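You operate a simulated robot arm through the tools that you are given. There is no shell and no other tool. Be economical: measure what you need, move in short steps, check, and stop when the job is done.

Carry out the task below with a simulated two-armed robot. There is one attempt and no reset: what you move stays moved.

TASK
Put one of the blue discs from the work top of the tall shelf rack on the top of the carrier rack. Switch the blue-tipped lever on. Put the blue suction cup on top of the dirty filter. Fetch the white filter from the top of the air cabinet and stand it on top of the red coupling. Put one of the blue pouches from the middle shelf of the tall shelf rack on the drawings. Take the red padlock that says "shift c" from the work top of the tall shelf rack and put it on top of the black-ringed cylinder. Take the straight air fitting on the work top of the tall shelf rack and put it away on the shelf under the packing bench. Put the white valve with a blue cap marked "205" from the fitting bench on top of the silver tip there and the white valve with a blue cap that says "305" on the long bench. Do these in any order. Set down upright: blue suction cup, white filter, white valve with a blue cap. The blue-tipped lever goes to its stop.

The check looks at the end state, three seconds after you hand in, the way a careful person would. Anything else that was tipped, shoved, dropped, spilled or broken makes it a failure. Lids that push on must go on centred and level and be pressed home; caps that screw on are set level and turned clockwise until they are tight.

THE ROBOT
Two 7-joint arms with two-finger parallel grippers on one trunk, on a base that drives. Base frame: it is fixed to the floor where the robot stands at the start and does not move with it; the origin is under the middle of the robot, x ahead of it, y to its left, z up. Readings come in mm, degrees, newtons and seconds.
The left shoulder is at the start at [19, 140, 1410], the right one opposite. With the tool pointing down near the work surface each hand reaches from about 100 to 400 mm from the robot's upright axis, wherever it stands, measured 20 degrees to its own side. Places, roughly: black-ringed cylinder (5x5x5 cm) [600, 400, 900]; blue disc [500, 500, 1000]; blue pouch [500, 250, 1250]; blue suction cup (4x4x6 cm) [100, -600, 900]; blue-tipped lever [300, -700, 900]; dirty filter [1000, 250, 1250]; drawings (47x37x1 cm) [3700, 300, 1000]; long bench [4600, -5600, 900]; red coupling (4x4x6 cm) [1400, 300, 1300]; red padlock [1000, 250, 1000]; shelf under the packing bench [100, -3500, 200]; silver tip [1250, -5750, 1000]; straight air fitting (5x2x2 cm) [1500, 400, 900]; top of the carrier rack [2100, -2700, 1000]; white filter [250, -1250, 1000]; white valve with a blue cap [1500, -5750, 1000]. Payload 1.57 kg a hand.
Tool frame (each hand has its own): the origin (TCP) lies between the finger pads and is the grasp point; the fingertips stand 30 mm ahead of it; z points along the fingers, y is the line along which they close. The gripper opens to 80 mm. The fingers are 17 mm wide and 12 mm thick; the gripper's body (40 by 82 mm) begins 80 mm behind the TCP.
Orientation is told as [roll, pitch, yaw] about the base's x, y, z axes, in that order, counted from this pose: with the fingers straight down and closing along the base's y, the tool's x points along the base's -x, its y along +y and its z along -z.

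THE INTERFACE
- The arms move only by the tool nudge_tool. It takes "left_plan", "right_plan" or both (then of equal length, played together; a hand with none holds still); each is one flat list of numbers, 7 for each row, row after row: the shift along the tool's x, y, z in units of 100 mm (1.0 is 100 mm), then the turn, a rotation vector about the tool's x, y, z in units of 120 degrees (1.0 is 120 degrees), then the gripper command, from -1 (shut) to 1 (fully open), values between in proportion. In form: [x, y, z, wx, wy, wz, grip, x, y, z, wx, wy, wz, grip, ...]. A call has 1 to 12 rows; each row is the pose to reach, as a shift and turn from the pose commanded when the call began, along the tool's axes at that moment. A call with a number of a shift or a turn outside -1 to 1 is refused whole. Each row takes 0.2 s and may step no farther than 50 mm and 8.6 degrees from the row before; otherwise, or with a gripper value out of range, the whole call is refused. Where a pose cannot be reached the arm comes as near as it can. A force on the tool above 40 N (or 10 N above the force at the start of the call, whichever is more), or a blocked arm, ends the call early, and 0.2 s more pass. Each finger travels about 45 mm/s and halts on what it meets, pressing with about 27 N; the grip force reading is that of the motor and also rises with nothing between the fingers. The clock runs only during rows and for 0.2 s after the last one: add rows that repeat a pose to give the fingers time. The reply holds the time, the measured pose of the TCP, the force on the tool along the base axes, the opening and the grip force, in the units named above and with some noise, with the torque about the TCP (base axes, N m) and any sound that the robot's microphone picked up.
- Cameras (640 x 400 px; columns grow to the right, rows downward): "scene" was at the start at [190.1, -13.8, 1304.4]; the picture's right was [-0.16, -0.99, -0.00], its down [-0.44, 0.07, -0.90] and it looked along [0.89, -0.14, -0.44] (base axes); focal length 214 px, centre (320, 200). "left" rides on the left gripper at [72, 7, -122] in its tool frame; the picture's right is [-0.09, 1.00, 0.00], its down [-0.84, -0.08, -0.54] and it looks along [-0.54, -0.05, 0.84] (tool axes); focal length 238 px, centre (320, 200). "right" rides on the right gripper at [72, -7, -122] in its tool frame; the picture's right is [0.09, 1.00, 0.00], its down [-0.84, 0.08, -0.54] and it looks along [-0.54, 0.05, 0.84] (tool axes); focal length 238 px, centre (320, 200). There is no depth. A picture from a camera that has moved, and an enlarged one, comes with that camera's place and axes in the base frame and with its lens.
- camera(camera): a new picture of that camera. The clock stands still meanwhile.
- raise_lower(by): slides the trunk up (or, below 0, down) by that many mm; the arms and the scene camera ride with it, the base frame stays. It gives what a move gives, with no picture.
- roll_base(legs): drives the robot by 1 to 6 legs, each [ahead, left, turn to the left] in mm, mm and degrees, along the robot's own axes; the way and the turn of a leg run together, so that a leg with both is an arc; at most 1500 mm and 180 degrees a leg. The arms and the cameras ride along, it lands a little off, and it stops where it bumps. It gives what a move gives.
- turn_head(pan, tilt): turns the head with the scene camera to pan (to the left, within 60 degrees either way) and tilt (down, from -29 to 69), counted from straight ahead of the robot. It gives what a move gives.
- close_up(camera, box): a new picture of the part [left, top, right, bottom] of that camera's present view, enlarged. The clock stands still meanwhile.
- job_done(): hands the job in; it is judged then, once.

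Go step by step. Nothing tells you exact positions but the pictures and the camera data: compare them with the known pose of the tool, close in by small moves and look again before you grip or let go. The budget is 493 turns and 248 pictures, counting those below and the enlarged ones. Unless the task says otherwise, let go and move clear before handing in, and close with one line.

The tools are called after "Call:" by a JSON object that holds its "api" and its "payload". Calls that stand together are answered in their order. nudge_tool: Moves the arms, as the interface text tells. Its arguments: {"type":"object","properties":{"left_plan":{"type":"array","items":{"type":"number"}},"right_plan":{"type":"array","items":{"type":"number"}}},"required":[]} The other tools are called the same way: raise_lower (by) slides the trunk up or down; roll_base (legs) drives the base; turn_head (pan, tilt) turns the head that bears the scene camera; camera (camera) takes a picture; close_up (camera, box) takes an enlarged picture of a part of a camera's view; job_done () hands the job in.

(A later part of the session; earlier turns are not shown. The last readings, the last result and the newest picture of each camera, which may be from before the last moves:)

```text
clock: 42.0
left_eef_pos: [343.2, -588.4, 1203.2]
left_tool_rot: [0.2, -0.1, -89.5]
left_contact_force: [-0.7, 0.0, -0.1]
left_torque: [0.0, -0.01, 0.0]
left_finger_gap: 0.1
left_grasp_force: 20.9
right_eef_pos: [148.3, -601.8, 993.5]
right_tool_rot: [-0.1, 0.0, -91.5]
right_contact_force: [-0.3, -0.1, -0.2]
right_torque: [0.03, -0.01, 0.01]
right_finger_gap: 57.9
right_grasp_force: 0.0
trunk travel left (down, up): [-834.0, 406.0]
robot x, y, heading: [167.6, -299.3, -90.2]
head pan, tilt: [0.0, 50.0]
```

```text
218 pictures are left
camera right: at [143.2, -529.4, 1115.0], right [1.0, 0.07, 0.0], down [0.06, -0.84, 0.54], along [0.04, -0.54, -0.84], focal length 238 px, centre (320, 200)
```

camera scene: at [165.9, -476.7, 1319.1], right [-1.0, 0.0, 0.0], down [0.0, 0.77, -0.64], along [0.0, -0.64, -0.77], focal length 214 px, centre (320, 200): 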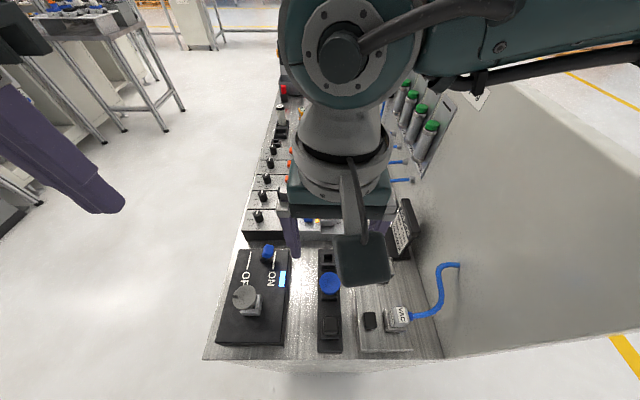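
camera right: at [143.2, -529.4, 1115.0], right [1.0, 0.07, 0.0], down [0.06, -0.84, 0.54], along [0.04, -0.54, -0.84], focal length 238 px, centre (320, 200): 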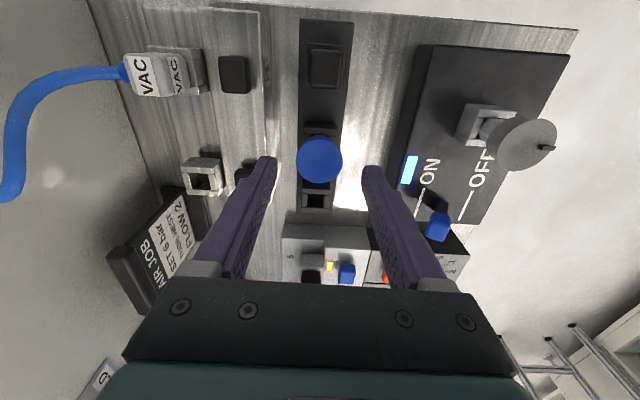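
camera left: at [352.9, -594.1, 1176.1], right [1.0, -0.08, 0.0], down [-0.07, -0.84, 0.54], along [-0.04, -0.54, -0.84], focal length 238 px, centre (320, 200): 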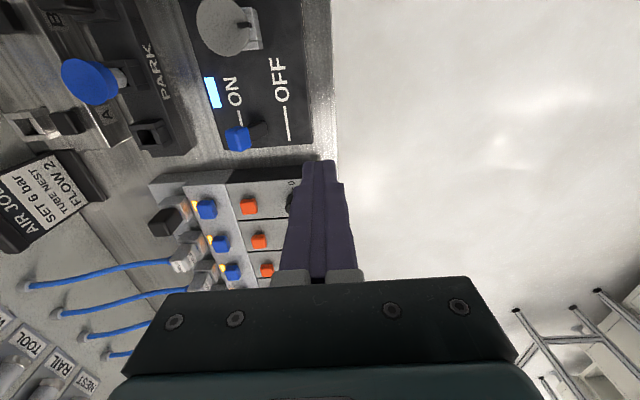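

Call:
{"api": "nudge_tool", "payload": {"right_plan": [0.02, 0, 0.25, 0, 0, 0, 0.45, 0.02, 0, 0.5, 0, 0, 0, 0.45, 0.02, 0, 0.52, 0, 0, 0, 0, 0.02, 0, 0.52, 0, 0, 0, -0.5, 0.02, 0, 0.52, 0, 0, 0, -1, 0.02, 0, 0.52, 0, 0, 0, -1]}}

Call:
{"api": "camera", "payload": {"camera": "right"}}

```text
clock: 43.4
left_eef_pos: [344.7, -588.3, 1204.4]
left_tool_rot: [0.2, -0.1, -89.4]
left_contact_force: [1.0, -0.1, -0.2]
left_torque: [0.0, 0.0, -0.02]
left_finger_gap: 0.0
left_grasp_force: 21.2
right_eef_pos: [149.2, -600.2, 941.2]
right_tool_rot: [0.0, 0.0, -91.6]
right_contact_force: [0.3, -0.3, 0.8]
right_torque: [-0.01, 0.03, 0.01]
right_finger_gap: 35.5
right_grasp_force: 27.1
trunk travel left (down, up): [-834.0, 406.0]
robot x, y, heading: [167.5, -302.0, -90.1]
head pan, tilt: [0.0, 50.0]
```

```text
217 pictures are left
camera right: at [143.7, -527.9, 1063.5], right [1.0, 0.07, 0.0], down [0.05, -0.84, 0.54], along [0.04, -0.54, -0.84], focal length 238 px, centre (320, 200)
```

right: 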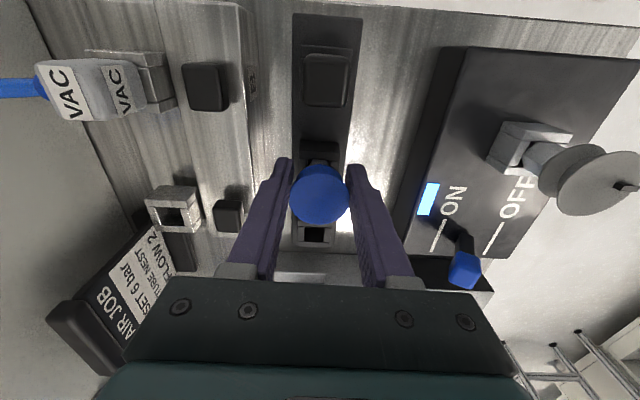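

Gripped (35.5 mm gap). I lift it straight up out of its socket.

Call:
{"api": "nudge_tool", "payload": {"right_plan": [0, 0, -0.1, 0, 0, 0, -1, 0, 0, -0.2, 0, 0, 0, -1, 0, 0, -0.4, 0, 0, 0, -1, 0, 0, -0.7, 0, 0, 0, -1, 0, 0, -1, 0, 0, 0, -1]}}

Call:
{"api": "nudge_tool", "payload": {"right_plan": [0, 0, -0.5, 0, 0, 0, -1, 0, 0, -1, 0, 0, 0, -1]}}

Call:
{"api": "camera", "payload": {"camera": "right"}}

Call:
{"api": "camera", "payload": {"camera": "scene"}}

```text
clock: 44.6
left_eef_pos: [343.3, -586.7, 1203.3]
left_tool_rot: [0.2, 0.0, -89.5]
left_contact_force: [0.4, 0.3, -0.2]
left_torque: [-0.01, -0.02, -0.01]
left_finger_gap: 0.1
left_grasp_force: 21.1
right_eef_pos: [147.8, -599.8, 1042.3]
right_tool_rot: [0.0, 0.0, -91.6]
right_contact_force: [-0.8, -0.3, -1.2]
right_torque: [-0.02, -0.02, 0.0]
right_finger_gap: 35.2
right_grasp_force: 26.9
trunk travel left (down, up): [-834.0, 406.0]
robot x, y, heading: [163.3, -296.6, -90.0]
head pan, tilt: [0.0, 50.0]
```

```text
clock: 45.2
left_eef_pos: [344.8, -589.3, 1203.7]
left_tool_rot: [0.2, 0.1, -89.4]
left_contact_force: [0.5, -0.4, 0.6]
left_torque: [-0.01, 0.02, 0.02]
left_finger_gap: 0.1
left_grasp_force: 21.0
right_eef_pos: [147.1, -599.1, 1142.8]
right_tool_rot: [0.0, 0.1, -91.5]
right_contact_force: [0.3, 0.2, -0.4]
right_torque: [0.0, 0.01, -0.03]
right_finger_gap: 35.1
right_grasp_force: 26.7
trunk travel left (down, up): [-834.0, 406.0]
robot x, y, heading: [166.5, -298.2, -90.0]
head pan, tilt: [0.0, 50.0]
```

```text
216 pictures are left
camera right: at [143.2, -527.2, 1264.4], right [1.0, 0.07, 0.0], down [0.06, -0.84, 0.54], along [0.04, -0.54, -0.84], focal length 238 px, centre (320, 200)
```

right: 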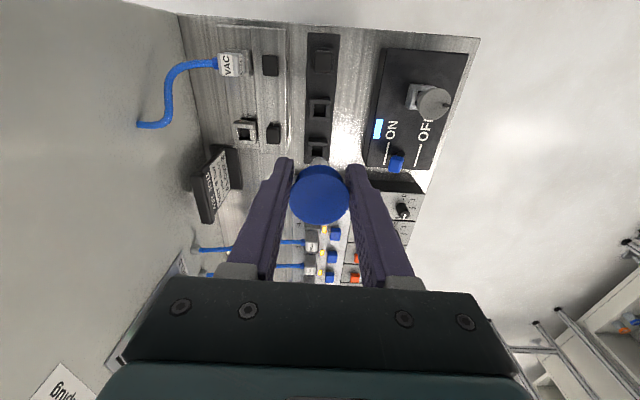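

```text
215 pictures are left
camera scene: at [165.9, -476.6, 1319.0], right [-1.0, 0.0, 0.0], down [0.0, 0.77, -0.64], along [0.0, -0.64, -0.77], focal length 214 px, centre (320, 200)
```

scene: 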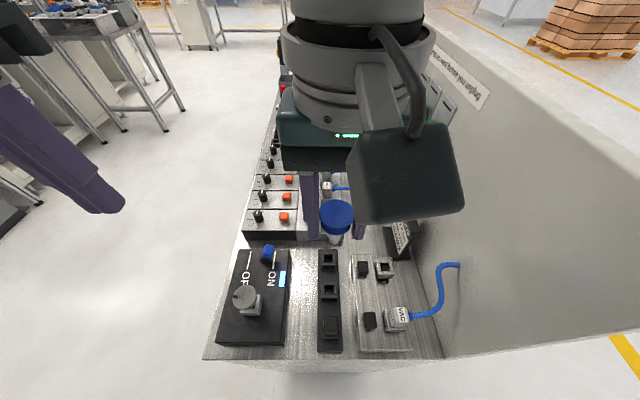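

The cup is held upright. Next I drive around to the +x side of the cabinet to find the white filter near (250,-1250), facing -x.

Call:
{"api": "roll_base", "payload": {"legs": [[40, 0, 0], [0, 750, 0], [700, 0, 0], [0, 0, -90]]}}

Call:
{"api": "turn_head", "payload": {"pan": 15, "tilt": 25}}

Call:
{"api": "camera", "payload": {"camera": "scene"}}

```text
clock: 57.0
left_eef_pos: [624.9, -1210.7, 1203.2]
left_tool_rot: [0.1, 0.1, -179.8]
left_contact_force: [-0.8, -0.4, 0.0]
left_torque: [-0.02, -0.02, 0.01]
left_finger_gap: 0.0
left_grasp_force: 21.7
right_eef_pos: [615.4, -1014.8, 1142.3]
right_tool_rot: [0.0, 0.1, 178.1]
right_contact_force: [-0.3, -0.1, 0.2]
right_torque: [0.0, 0.02, 0.0]
right_finger_gap: 35.0
right_grasp_force: 27.5
trunk travel left (down, up): [-834.0, 406.0]
robot x, y, heading: [913.7, -1032.8, 179.4]
head pan, tilt: [0.0, 50.0]
```

```text
clock: 57.9
left_eef_pos: [624.5, -1210.9, 1204.2]
left_tool_rot: [0.2, 0.0, -179.8]
left_contact_force: [-0.4, 0.4, -0.2]
left_torque: [0.01, 0.0, 0.03]
left_finger_gap: 0.1
left_grasp_force: 21.3
right_eef_pos: [615.2, -1014.5, 1142.8]
right_tool_rot: [0.1, 0.0, 178.2]
right_contact_force: [-0.3, -0.2, -0.8]
right_torque: [0.01, 0.05, 0.02]
right_finger_gap: 34.8
right_grasp_force: 26.8
trunk travel left (down, up): [-834.0, 406.0]
robot x, y, heading: [915.3, -1032.8, 179.1]
head pan, tilt: [15.0, 25.0]
```

```text
214 pictures are left
camera scene: at [727.3, -1057.2, 1356.5], right [-0.25, 0.97, 0.0], down [0.41, 0.11, -0.91], along [-0.88, -0.23, -0.42], focal length 214 px, centre (320, 200)
```

scene: 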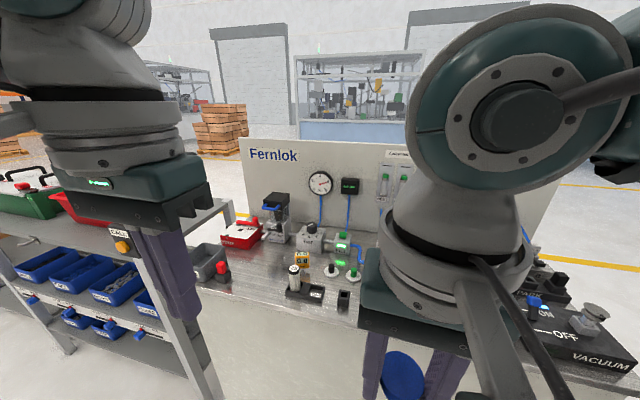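

Call:
{"api": "close_up", "payload": {"camera": "scene", "box": [190, 160, 390, 320]}}

Call:
{"api": "close_up", "payload": {"camera": "scene", "box": [340, 330, 480, 400]}}

```text
2.50 times, centred on (290, 240) of scene
camera zoom: at [727.3, -1057.2, 1356.5], right [-0.25, 0.97, 0.0], down [0.41, 0.11, -0.91], along [-0.88, -0.23, -0.42], focal length 536 px, centre (395, 100)
```

zoom: 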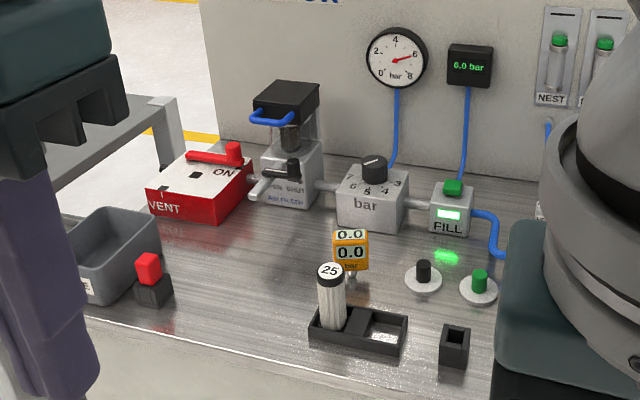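

```text
4.57 times, centred on (410, 365) of scene
camera zoom: at [727.3, -1057.2, 1356.5], right [-0.25, 0.97, 0.0], down [0.41, 0.11, -0.91], along [-0.88, -0.23, -0.42], focal length 980 px, centre (-91, -554)
```

zoom: 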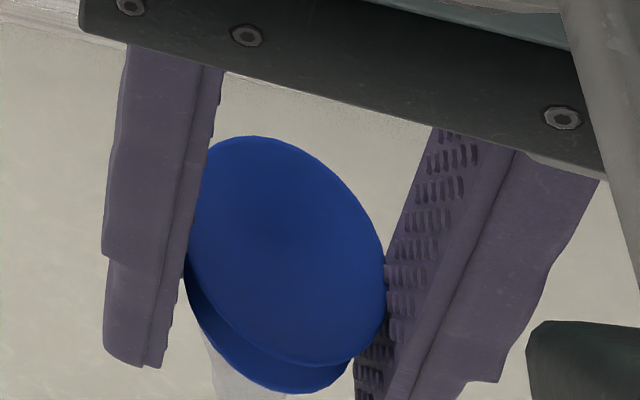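

The white filter "25" stands in a black tray at about (257,-1261). I drive closer and position the left hand above it.

Call:
{"api": "roll_base", "payload": {"legs": [[325, 50, 0]]}}

Call:
{"api": "nudge_tool", "payload": {"left_plan": [-0.1, 0, 0.3, 0, 0, 0, -0.4, -0.3, 0, 0.6, 0, 0, 0, 0.2, -0.3, 0, 1.0, 0, 0, 0, 0.5, -0.3, 0, 1.0, 0, 0, 0, 0.5]}}

Call:
{"api": "camera", "payload": {"camera": "left"}}

Call:
{"api": "camera", "payload": {"camera": "scene"}}

```text
clock: 60.0
left_eef_pos: [300.1, -1258.9, 1204.0]
left_tool_rot: [0.2, 0.0, -179.8]
left_contact_force: [0.1, -0.2, 0.5]
left_torque: [0.01, 0.0, 0.02]
left_finger_gap: 0.1
left_grasp_force: 21.6
right_eef_pos: [290.5, -1062.3, 1141.6]
right_tool_rot: [0.0, 0.1, 178.2]
right_contact_force: [0.0, 0.0, -0.3]
right_torque: [-0.01, 0.0, -0.02]
right_finger_gap: 34.9
right_grasp_force: 27.2
trunk travel left (down, up): [-834.0, 406.0]
robot x, y, heading: [589.2, -1079.2, 179.6]
head pan, tilt: [15.0, 25.0]
```

```text
clock: 61.0
left_eef_pos: [270.5, -1260.2, 1102.8]
left_tool_rot: [0.2, 0.0, -179.7]
left_contact_force: [1.0, 0.1, 0.3]
left_torque: [0.03, 0.01, -0.02]
left_finger_gap: 60.0
left_grasp_force: 0.1
right_eef_pos: [290.8, -1062.9, 1141.9]
right_tool_rot: [0.0, 0.1, 178.2]
right_contact_force: [0.3, 0.3, -0.3]
right_torque: [0.01, 0.0, 0.0]
right_finger_gap: 34.8
right_grasp_force: 26.8
trunk travel left (down, up): [-834.0, 406.0]
robot x, y, heading: [590.9, -1084.5, 179.8]
head pan, tilt: [15.0, 25.0]
```

```text
211 pictures are left
camera left: at [341.1, -1265.8, 1224.9], right [-0.09, -1.0, 0.0], down [-0.84, 0.07, 0.54], along [-0.54, 0.04, -0.84], focal length 238 px, centre (320, 200)
```

left: 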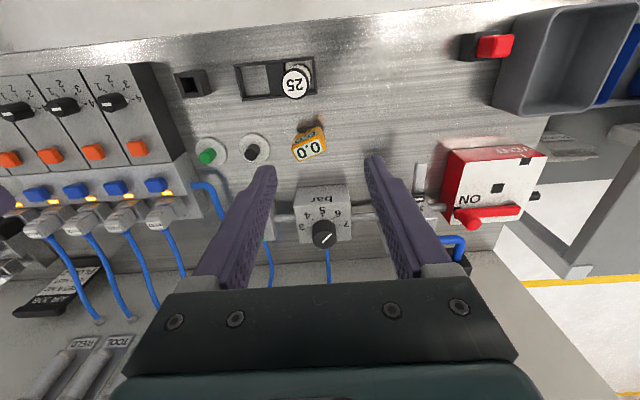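

```text
210 pictures are left
camera scene: at [402.9, -1105.6, 1356.6], right [-0.25, 0.97, 0.0], down [0.41, 0.11, -0.91], along [-0.88, -0.23, -0.42], focal length 214 px, centre (320, 200)
```

scene: 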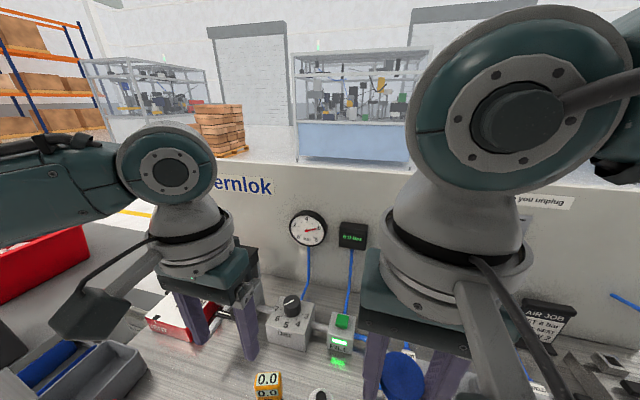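

Call:
{"api": "nudge_tool", "payload": {"left_plan": [0.2, -0.12, 0.2, 0, 0, 0, 0.3, 0.39, -0.24, 0.5, 0, 0, 0, 0.3, 0.39, -0.24, 0.8, 0, 0, 0, 0.3]}}

Call:
{"api": "camera", "payload": {"camera": "left"}}

```text
clock: 61.9
left_eef_pos: [309.3, -1235.2, 1024.4]
left_tool_rot: [0.2, 0.0, -179.8]
left_contact_force: [0.1, 0.1, -0.5]
left_torque: [-0.01, -0.01, -0.02]
left_finger_gap: 52.2
left_grasp_force: 0.0
right_eef_pos: [291.1, -1062.7, 1142.3]
right_tool_rot: [0.0, 0.1, 178.3]
right_contact_force: [-0.8, -0.2, 0.4]
right_torque: [0.0, -0.01, 0.01]
right_finger_gap: 34.7
right_grasp_force: 27.3
trunk travel left (down, up): [-834.0, 406.0]
robot x, y, heading: [589.7, -1082.3, 179.7]
head pan, tilt: [15.0, 25.0]
```

```text
209 pictures are left
camera left: at [380.3, -1242.2, 1146.0], right [-0.09, -1.0, 0.0], down [-0.84, 0.07, 0.54], along [-0.54, 0.04, -0.84], focal length 238 px, centre (320, 200)
```

left: 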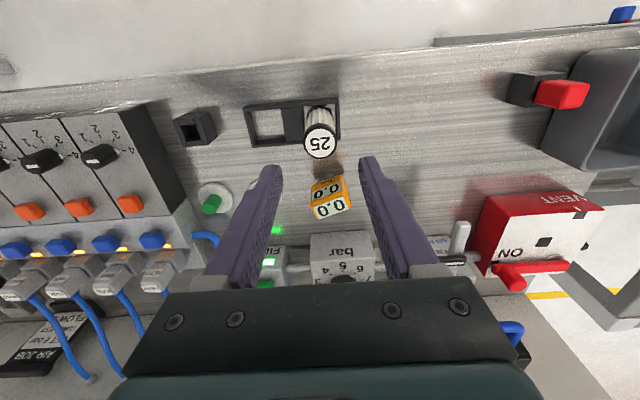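

Call:
{"api": "nudge_tool", "payload": {"left_plan": [0, 0.02, 0.4, 0, 0, 0, 0.3, 0, 0.02, 0.75, 0, 0, 0, 0.3]}}

Call:
{"api": "camera", "payload": {"camera": "left"}}

```text
clock: 62.5
left_eef_pos: [309.0, -1239.1, 948.4]
left_tool_rot: [0.2, 0.0, -179.7]
left_contact_force: [-0.3, 0.3, 0.6]
left_torque: [0.03, 0.0, -0.01]
left_finger_gap: 51.9
left_grasp_force: 0.1
right_eef_pos: [291.5, -1063.1, 1142.5]
right_tool_rot: [0.0, 0.0, 178.1]
right_contact_force: [-1.1, 0.6, -0.7]
right_torque: [0.05, 0.01, 0.03]
right_finger_gap: 34.7
right_grasp_force: 27.3
trunk travel left (down, up): [-834.0, 406.0]
robot x, y, heading: [591.0, -1079.7, 179.6]
head pan, tilt: [15.0, 25.0]
```

```text
208 pictures are left
camera left: at [379.7, -1244.1, 1070.4], right [-0.09, -1.0, 0.0], down [-0.84, 0.07, 0.54], along [-0.54, 0.04, -0.84], focal length 238 px, centre (320, 200)
```

left: 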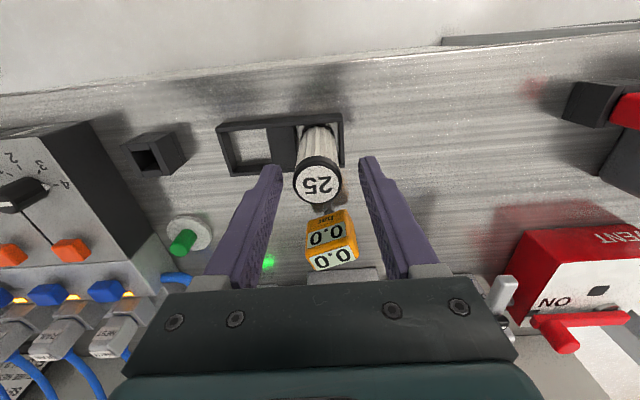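

Call:
{"api": "nudge_tool", "payload": {"left_plan": [0, 0, 0.33, 0, 0, 0, 0.3, 0, 0, 0.33, 0, 0, 0, -0.1, 0, 0, 0.33, 0, 0, 0, -0.5, 0, 0, 0.33, 0, 0, 0, -1, 0, 0, 0.33, 0, 0, 0, -1]}}

Call:
{"api": "camera", "payload": {"camera": "left"}}

```text
clock: 63.6
left_eef_pos: [309.6, -1238.6, 915.5]
left_tool_rot: [0.2, 0.1, -179.7]
left_contact_force: [-0.1, 0.2, 0.9]
left_torque: [0.06, 0.02, 0.0]
left_finger_gap: 29.5
left_grasp_force: 26.9
right_eef_pos: [289.8, -1063.1, 1142.4]
right_tool_rot: [0.0, 0.1, 178.2]
right_contact_force: [-0.3, -0.2, -0.5]
right_torque: [-0.01, 0.0, -0.01]
right_finger_gap: 34.8
right_grasp_force: 27.4
trunk travel left (down, up): [-834.0, 406.0]
robot x, y, heading: [592.2, -1084.0, 179.8]
head pan, tilt: [15.0, 25.0]
```

```text
207 pictures are left
camera left: at [380.0, -1244.4, 1037.7], right [-0.09, -1.0, 0.0], down [-0.84, 0.07, 0.54], along [-0.54, 0.04, -0.84], focal length 238 px, centre (320, 200)
```

left: 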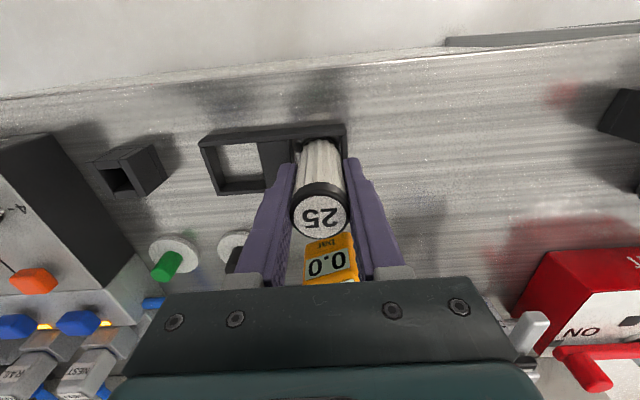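

Call:
{"api": "nudge_tool", "payload": {"left_plan": [0, 0, -0.2, 0, 0, 0, -1, 0, 0, -0.6, 0, 0, 0, -1, 0, 0, -1, 0, 0, 0, -1]}}

Call:
{"api": "nudge_tool", "payload": {"left_plan": [0, 0, -0.4, 0, 0, 0, -1, 0, 0, -0.8, 0, 0, 0, -1, 0, 0, -1, 0, 0, 0, -1]}}

Call:
{"api": "camera", "payload": {"camera": "left"}}

```text
clock: 64.5
left_eef_pos: [310.3, -1237.3, 1016.0]
left_tool_rot: [0.3, 0.2, -179.7]
left_contact_force: [-0.8, 0.1, -1.1]
left_torque: [0.0, -0.02, 0.0]
left_finger_gap: 29.7
left_grasp_force: 26.8
right_eef_pos: [291.3, -1063.9, 1142.6]
right_tool_rot: [0.1, 0.1, 178.2]
right_contact_force: [0.0, 0.1, 0.0]
right_torque: [0.01, -0.03, -0.01]
right_finger_gap: 34.8
right_grasp_force: 27.5
trunk travel left (down, up): [-834.0, 406.0]
robot x, y, heading: [587.2, -1079.1, 179.7]
head pan, tilt: [15.0, 25.0]
```

```text
clock: 65.2
left_eef_pos: [309.4, -1236.0, 1115.8]
left_tool_rot: [0.2, 0.0, -179.7]
left_contact_force: [-0.1, -0.4, -1.0]
left_torque: [0.0, 0.0, -0.01]
left_finger_gap: 29.3
left_grasp_force: 27.2
right_eef_pos: [290.2, -1063.6, 1142.2]
right_tool_rot: [0.1, 0.2, 178.2]
right_contact_force: [0.2, -0.7, -0.4]
right_torque: [-0.01, -0.02, 0.01]
right_finger_gap: 34.9
right_grasp_force: 27.0
trunk travel left (down, up): [-834.0, 406.0]
robot x, y, heading: [591.3, -1083.4, 179.6]
head pan, tilt: [15.0, 25.0]
```

```text
206 pictures are left
camera left: at [380.2, -1243.3, 1238.4], right [-0.09, -1.0, 0.0], down [-0.84, 0.07, 0.54], along [-0.54, 0.04, -0.84], focal length 238 px, centre (320, 200)
```

left: 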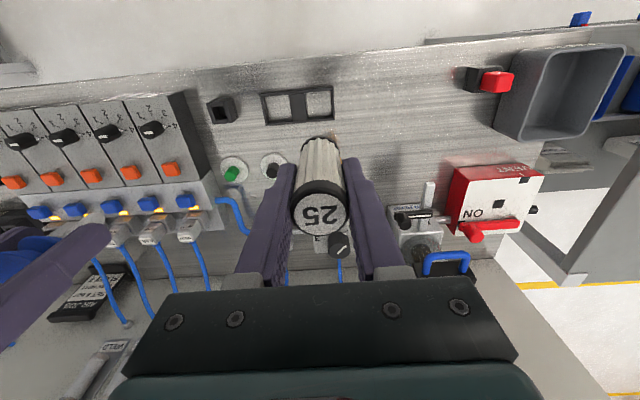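

The filter is out of its tray. I back away, turn to face the rack (+y), and go closer to look at the middle shelf.

Call:
{"api": "roll_base", "payload": {"legs": [[-520, 0, 0], [0, 0, -90], [600, 0, 0]]}}

Call:
{"api": "turn_head", "payload": {"pan": 0, "tilt": 15}}

Call:
{"api": "raise_lower", "payload": {"by": 200}}

Call:
{"api": "camera", "payload": {"camera": "scene"}}

```text
clock: 75.0
left_eef_pos: [943.4, -207.6, 1115.4]
left_tool_rot: [0.1, -0.1, 91.2]
left_contact_force: [0.6, -0.5, -0.8]
left_torque: [-0.02, 0.02, -0.02]
left_finger_gap: 29.6
left_grasp_force: 26.9
right_eef_pos: [1117.0, -185.8, 1141.0]
right_tool_rot: [0.0, 0.0, 89.2]
right_contact_force: [0.2, -0.3, -0.6]
right_torque: [0.0, 0.04, 0.03]
right_finger_gap: 34.9
right_grasp_force: 27.4
trunk travel left (down, up): [-834.0, 406.0]
robot x, y, heading: [1104.3, -487.1, 90.5]
head pan, tilt: [15.0, 25.0]
```

```text
clock: 75.8
left_eef_pos: [943.1, -207.2, 1114.9]
left_tool_rot: [0.2, 0.0, 91.2]
left_contact_force: [0.7, 0.4, -0.9]
left_torque: [0.02, 0.05, -0.04]
left_finger_gap: 29.4
left_grasp_force: 27.2
right_eef_pos: [1117.8, -185.8, 1141.8]
right_tool_rot: [0.0, 0.0, 89.2]
right_contact_force: [0.2, -0.9, -0.1]
right_torque: [-0.01, 0.01, 0.01]
right_finger_gap: 34.9
right_grasp_force: 27.1
trunk travel left (down, up): [-834.0, 406.0]
robot x, y, heading: [1104.7, -483.6, 90.6]
head pan, tilt: [0.0, 15.0]
```

```text
clock: 78.0
left_eef_pos: [943.7, -207.7, 1315.5]
left_tool_rot: [0.2, 0.1, 91.3]
left_contact_force: [0.7, -0.4, -0.1]
left_torque: [-0.02, 0.01, -0.02]
left_finger_gap: 29.0
left_grasp_force: 27.2
right_eef_pos: [1117.4, -185.2, 1342.4]
right_tool_rot: [0.0, 0.1, 89.3]
right_contact_force: [0.9, -0.4, 0.1]
right_torque: [0.01, 0.01, -0.02]
right_finger_gap: 34.8
right_grasp_force: 27.1
trunk travel left (down, up): [-1034.0, 206.0]
robot x, y, heading: [1101.3, -486.8, 90.5]
head pan, tilt: [0.0, 15.0]
```

```text
205 pictures are left
camera scene: at [1102.5, -295.1, 1572.8], right [1.0, 0.01, 0.0], down [0.0, -0.26, -0.97], along [-0.01, 0.97, -0.26], focal length 214 px, centre (320, 200)
```

scene: 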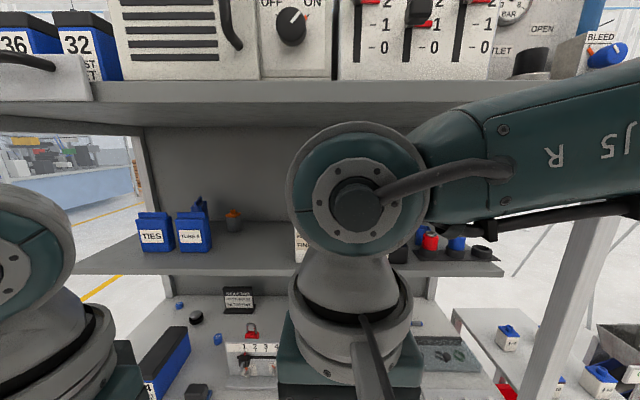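

Call:
{"api": "raise_lower", "payload": {"by": -130}}

Call:
{"api": "roll_base", "payload": {"legs": [[-150, -250, 0]]}}

Call:
{"api": "camera", "payload": {"camera": "scene"}}

Call:
{"api": "turn_head", "payload": {"pan": 35, "tilt": 15}}

Call:
{"api": "camera", "payload": {"camera": "scene"}}

```text
clock: 79.6
left_eef_pos: [943.5, -208.1, 1184.5]
left_tool_rot: [0.2, 0.0, 91.3]
left_contact_force: [0.0, 0.4, -0.5]
left_torque: [-0.03, -0.03, -0.02]
left_finger_gap: 29.4
left_grasp_force: 27.4
right_eef_pos: [1116.7, -186.4, 1212.0]
right_tool_rot: [0.0, 0.1, 89.2]
right_contact_force: [0.0, 0.6, 0.1]
right_torque: [0.02, -0.01, 0.0]
right_finger_gap: 35.0
right_grasp_force: 27.0
trunk travel left (down, up): [-904.0, 336.0]
robot x, y, heading: [1104.5, -486.5, 90.5]
head pan, tilt: [0.0, 15.0]
```

```text
clock: 81.6
left_eef_pos: [1198.3, -353.9, 1185.3]
left_tool_rot: [0.2, -0.1, 91.4]
left_contact_force: [-0.2, -0.4, -0.4]
left_torque: [-0.02, -0.02, -0.03]
left_finger_gap: 29.5
left_grasp_force: 26.6
right_eef_pos: [1371.1, -330.4, 1212.3]
right_tool_rot: [-0.1, 0.0, 89.2]
right_contact_force: [-0.1, 0.0, 0.3]
right_torque: [0.04, 0.0, 0.0]
right_finger_gap: 34.9
right_grasp_force: 27.1
trunk travel left (down, up): [-904.0, 336.0]
robot x, y, heading: [1358.3, -632.9, 90.6]
head pan, tilt: [0.0, 15.0]
```

```text
204 pictures are left
camera scene: at [1357.6, -441.0, 1442.8], right [1.0, 0.01, 0.0], down [0.0, -0.26, -0.97], along [-0.01, 0.97, -0.26], focal length 214 px, centre (320, 200)
```

scene: 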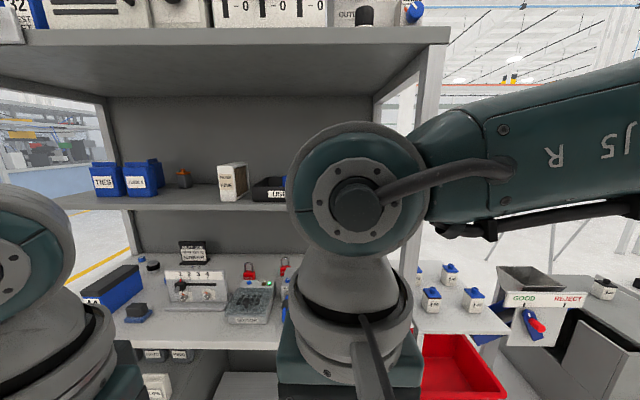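

```text
clock: 82.6
left_eef_pos: [1198.1, -354.3, 1185.8]
left_tool_rot: [0.3, 0.0, 91.5]
left_contact_force: [-0.2, -0.1, -0.1]
left_torque: [-0.02, 0.02, -0.03]
left_finger_gap: 29.6
left_grasp_force: 26.9
right_eef_pos: [1372.0, -331.5, 1211.5]
right_tool_rot: [-0.1, 0.1, 89.3]
right_contact_force: [-1.0, 0.5, 0.0]
right_torque: [-0.03, 0.02, -0.01]
right_finger_gap: 34.6
right_grasp_force: 27.1
trunk travel left (down, up): [-904.0, 336.0]
robot x, y, heading: [1357.6, -634.1, 90.9]
head pan, tilt: [35.0, 15.0]
```

```text
203 pictures are left
camera scene: at [1304.4, -458.6, 1442.8], right [0.81, 0.58, 0.0], down [0.15, -0.21, -0.97], along [-0.56, 0.78, -0.26], focal length 214 px, centre (320, 200)
```

scene: 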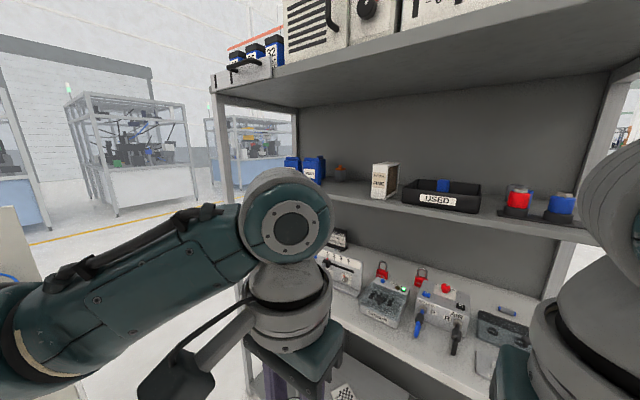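

Call:
{"api": "close_up", "payload": {"camera": "scene", "box": [280, 130, 600, 250]}}

Call:
{"api": "close_up", "payload": {"camera": "scene", "box": [310, 220, 560, 390]}}

```text
2.00 times, centred on (440, 190) of scene
camera zoom: at [1304.4, -458.6, 1442.8], right [0.81, 0.58, 0.0], down [0.15, -0.21, -0.97], along [-0.56, 0.78, -0.26], focal length 429 px, centre (80, 220)
```

zoom: 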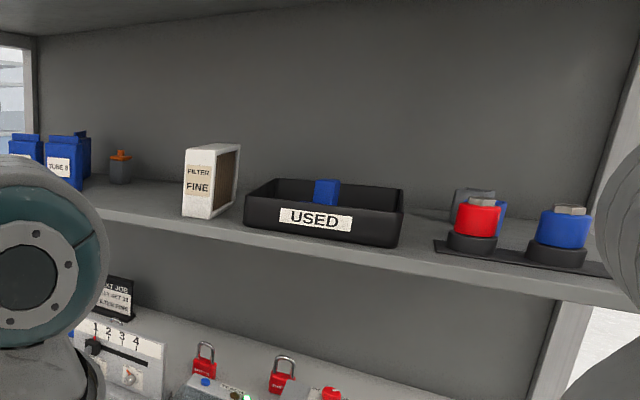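

```text
2.35 times, centred on (435, 305) of scene
camera zoom: at [1304.4, -458.6, 1442.8], right [0.81, 0.58, 0.0], down [0.15, -0.21, -0.97], along [-0.56, 0.78, -0.26], focal length 505 px, centre (49, -47)
```

zoom: 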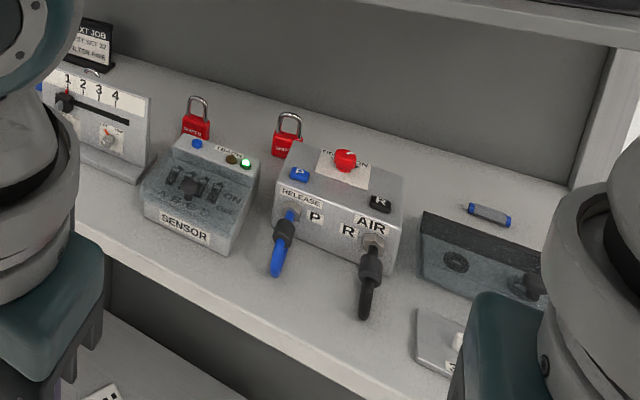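

Middle-shelf items ("FILTER FINE" box, USED tray, red coupling) sit under a full-depth upper shelf, so I will need to place from the front with a tilted hand. I spread the right hand aside and look at the work top for a spot to set down and regrip.

Call:
{"api": "nudge_tool", "payload": {"right_plan": [0, -0.4, -0.2, 0, 0, 0, -1, 0, -0.8, -0.4, 0, 0, 0, -1, 0, -1, -0.6, 0, 0, 0, -1], "left_plan": [0, 0.4, -0.2, 0, 0, 0, -1, 0, 0.8, -0.4, 0, 0, 0, -1, 0, 1, -0.6, 0, 0, 0, -1]}}

Call:
{"api": "roll_base", "payload": {"legs": [[250, 150, 0]]}}

Call:
{"api": "turn_head", "payload": {"pan": 0, "tilt": 30}}

Call:
{"api": "camera", "payload": {"camera": "scene"}}

```text
clock: 83.4
left_eef_pos: [1098.3, -356.2, 1246.1]
left_tool_rot: [0.2, 0.0, 91.3]
left_contact_force: [-0.1, 0.3, -1.1]
left_torque: [0.01, 0.0, -0.04]
left_finger_gap: 29.3
left_grasp_force: 27.1
right_eef_pos: [1472.6, -333.5, 1273.7]
right_tool_rot: [-0.1, 0.0, 89.3]
right_contact_force: [0.4, -0.2, 0.1]
right_torque: [0.0, -0.02, -0.01]
right_finger_gap: 35.1
right_grasp_force: 26.7
trunk travel left (down, up): [-904.0, 336.0]
robot x, y, heading: [1361.1, -629.6, 90.7]
head pan, tilt: [35.0, 15.0]
```

```text
clock: 85.4
left_eef_pos: [944.9, -110.4, 1246.2]
left_tool_rot: [0.2, 0.0, 91.5]
left_contact_force: [0.2, 0.2, -1.5]
left_torque: [0.01, -0.02, 0.0]
left_finger_gap: 29.7
left_grasp_force: 27.0
right_eef_pos: [1319.9, -86.7, 1273.0]
right_tool_rot: [0.0, 0.1, 89.4]
right_contact_force: [-0.5, -0.4, -0.8]
right_torque: [0.03, -0.01, 0.0]
right_finger_gap: 34.7
right_grasp_force: 27.3
trunk travel left (down, up): [-904.0, 336.0]
robot x, y, heading: [1206.9, -386.5, 90.9]
head pan, tilt: [35.0, 15.0]
```

```text
clock: 86.4
left_eef_pos: [945.6, -109.7, 1246.8]
left_tool_rot: [0.1, 0.0, 91.5]
left_contact_force: [0.0, 0.4, -0.7]
left_torque: [0.03, 0.0, -0.01]
left_finger_gap: 29.3
left_grasp_force: 27.1
right_eef_pos: [1319.5, -86.8, 1271.8]
right_tool_rot: [-0.1, 0.1, 89.4]
right_contact_force: [0.3, 0.0, 0.3]
right_torque: [0.01, 0.01, 0.02]
right_finger_gap: 35.2
right_grasp_force: 26.6
trunk travel left (down, up): [-904.0, 336.0]
robot x, y, heading: [1208.5, -384.4, 91.0]
head pan, tilt: [0.0, 30.0]
```

```text
200 pictures are left
camera scene: at [1204.9, -197.7, 1418.7], right [1.0, 0.02, 0.0], down [0.01, -0.5, -0.87], along [-0.01, 0.87, -0.5], focal length 214 px, centre (320, 200)
```

scene: 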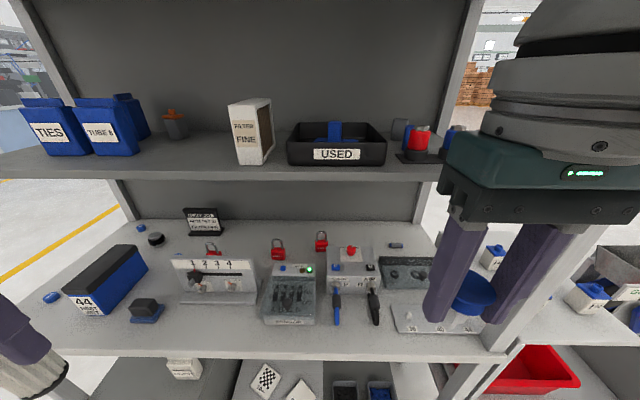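

Call:
{"api": "close_up", "payload": {"camera": "scene", "box": [200, 80, 460, 260]}}

Call:
{"api": "close_up", "payload": {"camera": "scene", "box": [0, 80, 220, 340]}}

```text
2.22 times, centred on (330, 170) of scene
camera zoom: at [1204.9, -197.7, 1418.7], right [1.0, 0.02, 0.0], down [0.01, -0.5, -0.87], along [-0.01, 0.87, -0.5], focal length 477 px, centre (298, 267)
```

zoom: 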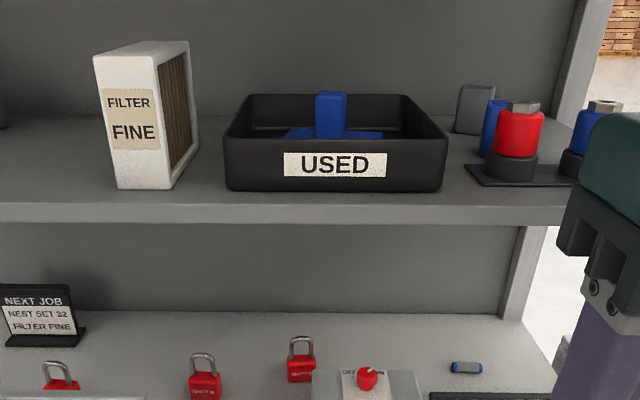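

```text
1.54 times, centred on (110, 210) of scene
camera zoom: at [1204.9, -197.7, 1418.7], right [1.0, 0.02, 0.0], down [0.01, -0.5, -0.87], along [-0.01, 0.87, -0.5], focal length 330 px, centre (643, 185)
```

zoom: 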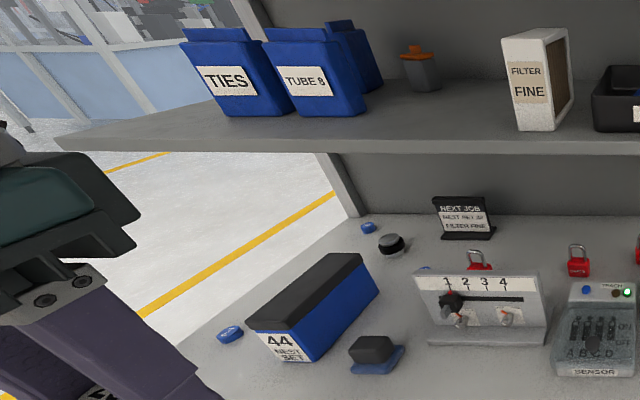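

The "FILTER FINE" box with brown media at about (1043,290) is the dirty filter, top about z=1370; the free work-top strip around (950,90) is good for regripping. I drive in, and set the white filter down there first.

Call:
{"api": "roll_base", "payload": {"legs": [[185, 0, 0]]}}

Call:
{"api": "nudge_tool", "payload": {"left_plan": [0, 0, 0.4, 0, 0, 0, -1, 0, 0, 0.8, 0, 0, 0, -1, 0, 0, 1.0, 0, 0, 0, -1]}}

Call:
{"api": "camera", "payload": {"camera": "left"}}

Call:
{"api": "camera", "payload": {"camera": "scene"}}

```text
clock: 87.9
left_eef_pos: [943.2, 41.7, 1244.0]
left_tool_rot: [0.2, 0.1, 91.2]
left_contact_force: [-0.3, -0.7, -0.5]
left_torque: [-0.03, -0.01, 0.0]
left_finger_gap: 29.6
left_grasp_force: 27.3
right_eef_pos: [1317.6, 63.5, 1272.8]
right_tool_rot: [0.0, 0.0, 89.1]
right_contact_force: [-0.1, 0.1, -1.3]
right_torque: [0.02, -0.02, 0.02]
right_finger_gap: 34.8
right_grasp_force: 27.1
trunk travel left (down, up): [-904.0, 336.0]
robot x, y, heading: [1201.7, -233.0, 90.5]
head pan, tilt: [0.0, 30.0]
stopped in leg 1: the robot was blocked; the commanded pose is now the measured one
```

```text
clock: 88.7
left_eef_pos: [943.2, 41.0, 1145.2]
left_tool_rot: [0.2, 0.1, 91.2]
left_contact_force: [-0.2, 0.6, -0.1]
left_torque: [0.03, -0.01, -0.04]
left_finger_gap: 29.4
left_grasp_force: 26.9
right_eef_pos: [1316.0, 62.2, 1272.8]
right_tool_rot: [0.0, 0.2, 89.0]
right_contact_force: [-1.3, -0.2, -0.5]
right_torque: [0.02, -0.02, 0.05]
right_finger_gap: 34.7
right_grasp_force: 26.4
trunk travel left (down, up): [-904.0, 336.0]
robot x, y, heading: [1203.1, -237.1, 90.7]
head pan, tilt: [0.0, 30.0]
```

```text
197 pictures are left
camera left: at [936.3, -30.5, 1266.6], right [-1.0, 0.07, 0.0], down [0.06, 0.84, 0.54], along [0.04, 0.54, -0.84], focal length 238 px, centre (320, 200)
```

left: 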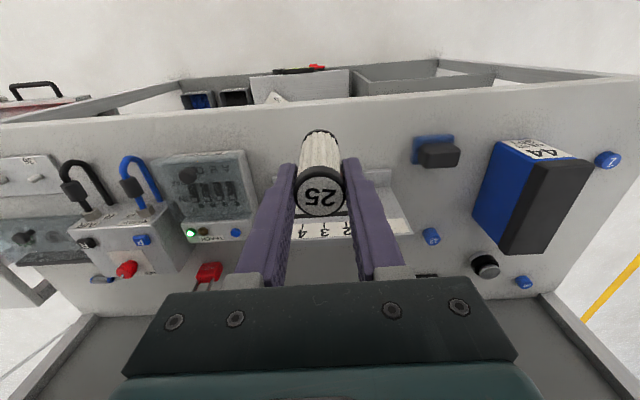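

```text
196 pictures are left
camera scene: at [1201.5, -47.9, 1418.3], right [1.0, 0.01, 0.0], down [0.01, -0.5, -0.87], along [-0.01, 0.87, -0.5], focal length 214 px, centre (320, 200)
```

scene: 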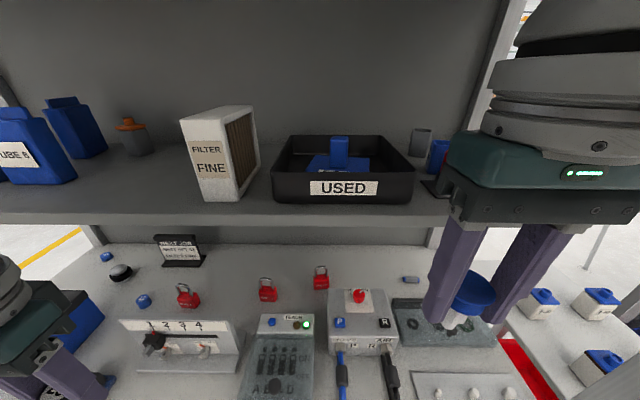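

Call:
{"api": "nudge_tool", "payload": {"left_plan": [-0.3, 0, 0.3, 0, 0, 0, -1, -0.57, 0, 0.7, 0, 0, 0, -1, -0.57, 0, 1.0, 0, 0, 0, -1]}}

Call:
{"api": "nudge_tool", "payload": {"left_plan": [0, 0, 0.3, 0, 0, 0, -1, 0, 0, 0.6, 0, 0, 0, -1, 0, 0, 0.72, 0, 0, 0, -1]}}

Call:
{"api": "camera", "payload": {"camera": "left"}}

```text
clock: 89.5
left_eef_pos: [942.1, 97.9, 1045.3]
left_tool_rot: [0.3, 0.1, 91.1]
left_contact_force: [-0.6, -1.2, -0.4]
left_torque: [0.0, 0.0, -0.04]
left_finger_gap: 29.1
left_grasp_force: 27.2
right_eef_pos: [1316.6, 61.3, 1272.1]
right_tool_rot: [0.0, 0.2, 89.1]
right_contact_force: [-0.8, 0.6, -0.6]
right_torque: [0.02, 0.01, 0.01]
right_finger_gap: 35.0
right_grasp_force: 26.7
trunk travel left (down, up): [-904.0, 336.0]
robot x, y, heading: [1203.4, -237.5, 90.5]
head pan, tilt: [0.0, 30.0]
```

```text
clock: 90.3
left_eef_pos: [942.7, 87.8, 979.8]
left_tool_rot: [0.2, 0.0, 91.1]
left_contact_force: [-0.8, 0.1, -0.6]
left_torque: [-0.01, 0.01, 0.07]
left_finger_gap: 29.4
left_grasp_force: 27.0
left hand out of reach, approached as far as the arm can: row 3
right_eef_pos: [1316.5, 61.5, 1271.9]
right_tool_rot: [0.0, 0.2, 89.3]
right_contact_force: [0.0, 1.1, -0.3]
right_torque: [-0.02, -0.02, -0.01]
right_finger_gap: 34.8
right_grasp_force: 26.9
trunk travel left (down, up): [-904.0, 336.0]
robot x, y, heading: [1201.3, -231.7, 90.3]
head pan, tilt: [0.0, 30.0]
```

```text
195 pictures are left
camera left: at [936.8, 15.5, 1101.2], right [-1.0, 0.07, 0.0], down [0.06, 0.84, 0.54], along [0.04, 0.54, -0.84], focal length 238 px, centre (320, 200)
```

left: 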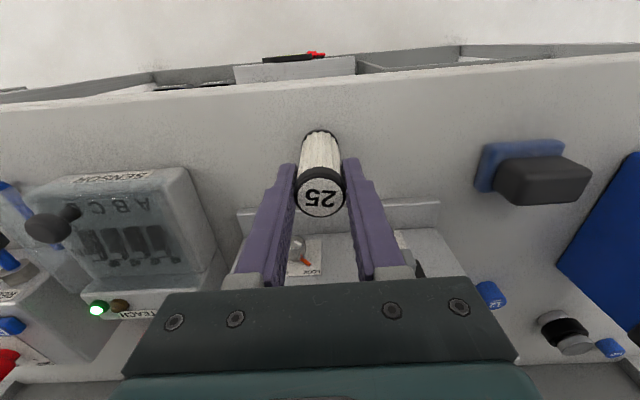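

The arm is at its reach limit, so I use the trunk to lower the filter onto the work top.

Call:
{"api": "raise_lower", "payload": {"by": -18}}

Call:
{"api": "camera", "payload": {"camera": "scene"}}

```text
clock: 90.9
left_eef_pos: [942.4, 91.5, 963.8]
left_tool_rot: [0.2, -0.3, 91.1]
left_contact_force: [-1.3, 4.1, 25.2]
left_torque: [0.21, 0.01, 0.0]
left_finger_gap: 29.5
left_grasp_force: 27.0
right_eef_pos: [1316.7, 63.6, 1254.7]
right_tool_rot: [0.0, 0.1, 89.1]
right_contact_force: [-0.1, -0.2, -0.3]
right_torque: [0.02, 0.01, -0.01]
right_finger_gap: 34.7
right_grasp_force: 26.8
trunk travel left (down, up): [-886.0, 354.0]
robot x, y, heading: [1199.6, -234.7, 90.8]
head pan, tilt: [0.0, 30.0]
```

```text
194 pictures are left
camera scene: at [1201.4, -47.4, 1400.9], right [1.0, 0.01, 0.0], down [0.0, -0.5, -0.87], along [-0.01, 0.87, -0.5], focal length 214 px, centre (320, 200)
```

scene: 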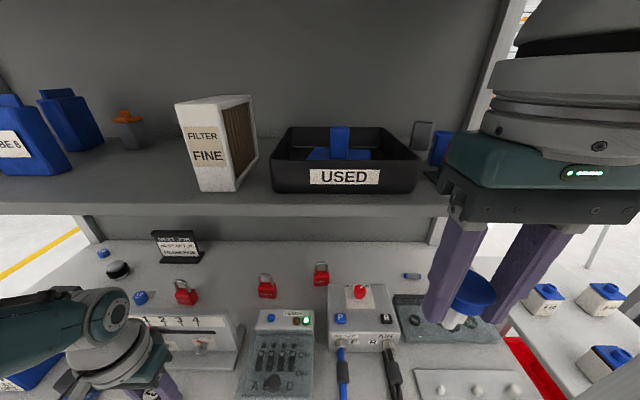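

Call:
{"api": "raise_lower", "payload": {"by": 2}}

Call:
{"api": "nudge_tool", "payload": {"left_plan": [0, 0, 0, 0, 0, 0, -0.15, 0, 0, 0, 0, 0, 0, 0.1, 0, 0, 0, 0, 0, 0, 0.3, 0, 0, 0, 0, 0, 0, 0.3]}}

Call:
{"api": "nudge_tool", "payload": {"left_plan": [0, 0, -0.2, 0, 0, 0, 0.3, 0, 0, -0.6, 0, 0, 0, 0.3, 0, 0, -1, 0, 0, 0, 0.3]}}

Call:
{"api": "camera", "payload": {"camera": "left"}}

```text
clock: 91.4
left_eef_pos: [942.5, 88.5, 962.8]
left_tool_rot: [0.2, 0.0, 91.3]
left_contact_force: [0.9, 7.6, 20.4]
left_torque: [0.5, -0.07, -0.01]
left_finger_gap: 29.4
left_grasp_force: 27.0
right_eef_pos: [1316.0, 61.8, 1256.0]
right_tool_rot: [0.1, 0.2, 89.1]
right_contact_force: [-0.8, 0.4, -0.3]
right_torque: [0.02, -0.02, 0.02]
right_finger_gap: 35.0
right_grasp_force: 26.9
trunk travel left (down, up): [-888.0, 352.0]
robot x, y, heading: [1201.1, -235.6, 90.5]
head pan, tilt: [0.0, 30.0]
```

```text
clock: 92.4
left_eef_pos: [941.6, 86.3, 962.8]
left_tool_rot: [0.3, 0.2, 91.2]
left_contact_force: [0.5, -0.1, -0.8]
left_torque: [0.02, 0.0, 0.03]
left_finger_gap: 52.3
left_grasp_force: 0.0
right_eef_pos: [1314.9, 60.9, 1255.3]
right_tool_rot: [0.0, 0.3, 89.2]
right_contact_force: [0.1, -0.5, -0.3]
right_torque: [0.03, 0.02, 0.02]
right_finger_gap: 34.9
right_grasp_force: 27.2
trunk travel left (down, up): [-888.0, 352.0]
robot x, y, heading: [1204.5, -236.8, 90.8]
head pan, tilt: [0.0, 30.0]
```

```text
clock: 93.2
left_eef_pos: [931.7, 140.1, 1023.8]
left_tool_rot: [0.2, 0.3, 91.2]
left_contact_force: [-0.2, 0.7, -0.3]
left_torque: [0.03, -0.01, 0.01]
left_finger_gap: 51.9
left_grasp_force: 0.0
left hand out of reach, approached as far as the arm can: row 1, 2, 3
right_eef_pos: [1315.5, 61.9, 1256.1]
right_tool_rot: [0.1, 0.3, 89.2]
right_contact_force: [1.1, 0.3, 0.0]
right_torque: [0.01, -0.01, 0.03]
right_finger_gap: 34.6
right_grasp_force: 26.8
trunk travel left (down, up): [-888.0, 352.0]
robot x, y, heading: [1201.3, -235.9, 90.7]
head pan, tilt: [0.0, 30.0]
```

```text
193 pictures are left
camera left: at [925.6, 67.8, 1146.0], right [-1.0, 0.07, 0.0], down [0.06, 0.84, 0.54], along [0.03, 0.54, -0.84], focal length 238 px, centre (320, 200)
```

left: 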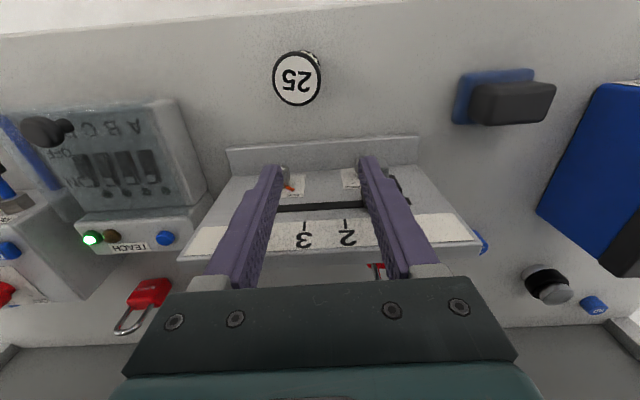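

The filter stands on the work top. The arm reported odd reach, so I lift with the trunk before reconfiguring.

Call:
{"api": "raise_lower", "payload": {"by": 130}}

Call:
{"api": "nudge_tool", "payload": {"left_plan": [0.2, 0, 0, 0, 0, 0, 0.3, 0.5, 0, 0, 0, 0, 0, 0.3, 0.9, 0, 0, 0, 0, 0, 0.3]}}

Call:
{"api": "camera", "payload": {"camera": "scene"}}

```text
clock: 95.0
left_eef_pos: [941.4, 127.3, 1059.2]
left_tool_rot: [-0.8, 1.1, 91.4]
left_contact_force: [0.3, 0.5, -0.6]
left_torque: [0.03, -0.01, 0.0]
left_finger_gap: 51.8
left_grasp_force: 0.0
right_eef_pos: [1324.2, 54.0, 1300.0]
right_tool_rot: [-0.9, 1.1, 89.2]
right_contact_force: [-0.5, -0.2, -0.2]
right_torque: [-0.01, 0.02, 0.02]
right_finger_gap: 34.7
right_grasp_force: 27.3
trunk travel left (down, up): [-939.0, 301.0]
robot x, y, heading: [1199.8, -233.3, 90.9]
head pan, tilt: [0.0, 30.0]
stopped: the arm was blocked; the commanded pose is now the measured one
```

```text
clock: 96.0
left_eef_pos: [932.6, 81.4, 1013.7]
left_tool_rot: [-0.6, 1.0, 91.3]
left_contact_force: [0.4, 0.1, 0.2]
left_torque: [0.0, -0.01, -0.03]
left_finger_gap: 52.0
left_grasp_force: 0.1
left hand out of reach, approached as far as the arm can: row 1, 2, 3
right_eef_pos: [1322.6, 52.9, 1299.3]
right_tool_rot: [-0.9, 1.1, 89.3]
right_contact_force: [-0.3, 1.2, 0.2]
right_torque: [-0.03, -0.02, -0.01]
right_finger_gap: 35.2
right_grasp_force: 26.8
trunk travel left (down, up): [-939.0, 301.0]
robot x, y, heading: [1199.4, -235.5, 91.0]
head pan, tilt: [0.0, 30.0]
stopped in row 3 (left hand): the arm was blocked; the commanded pose is now the measured one
```

```text
192 pictures are left
camera scene: at [1205.5, -54.9, 1445.3], right [1.0, 0.01, 0.01], down [0.02, -0.52, -0.86], along [0.0, 0.86, -0.52], focal length 214 px, centre (320, 200)
```

scene: 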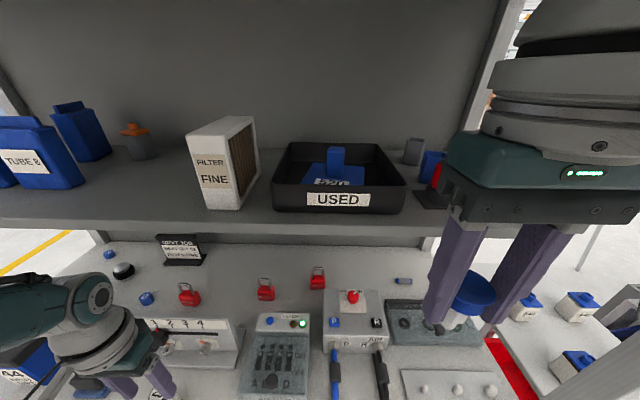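

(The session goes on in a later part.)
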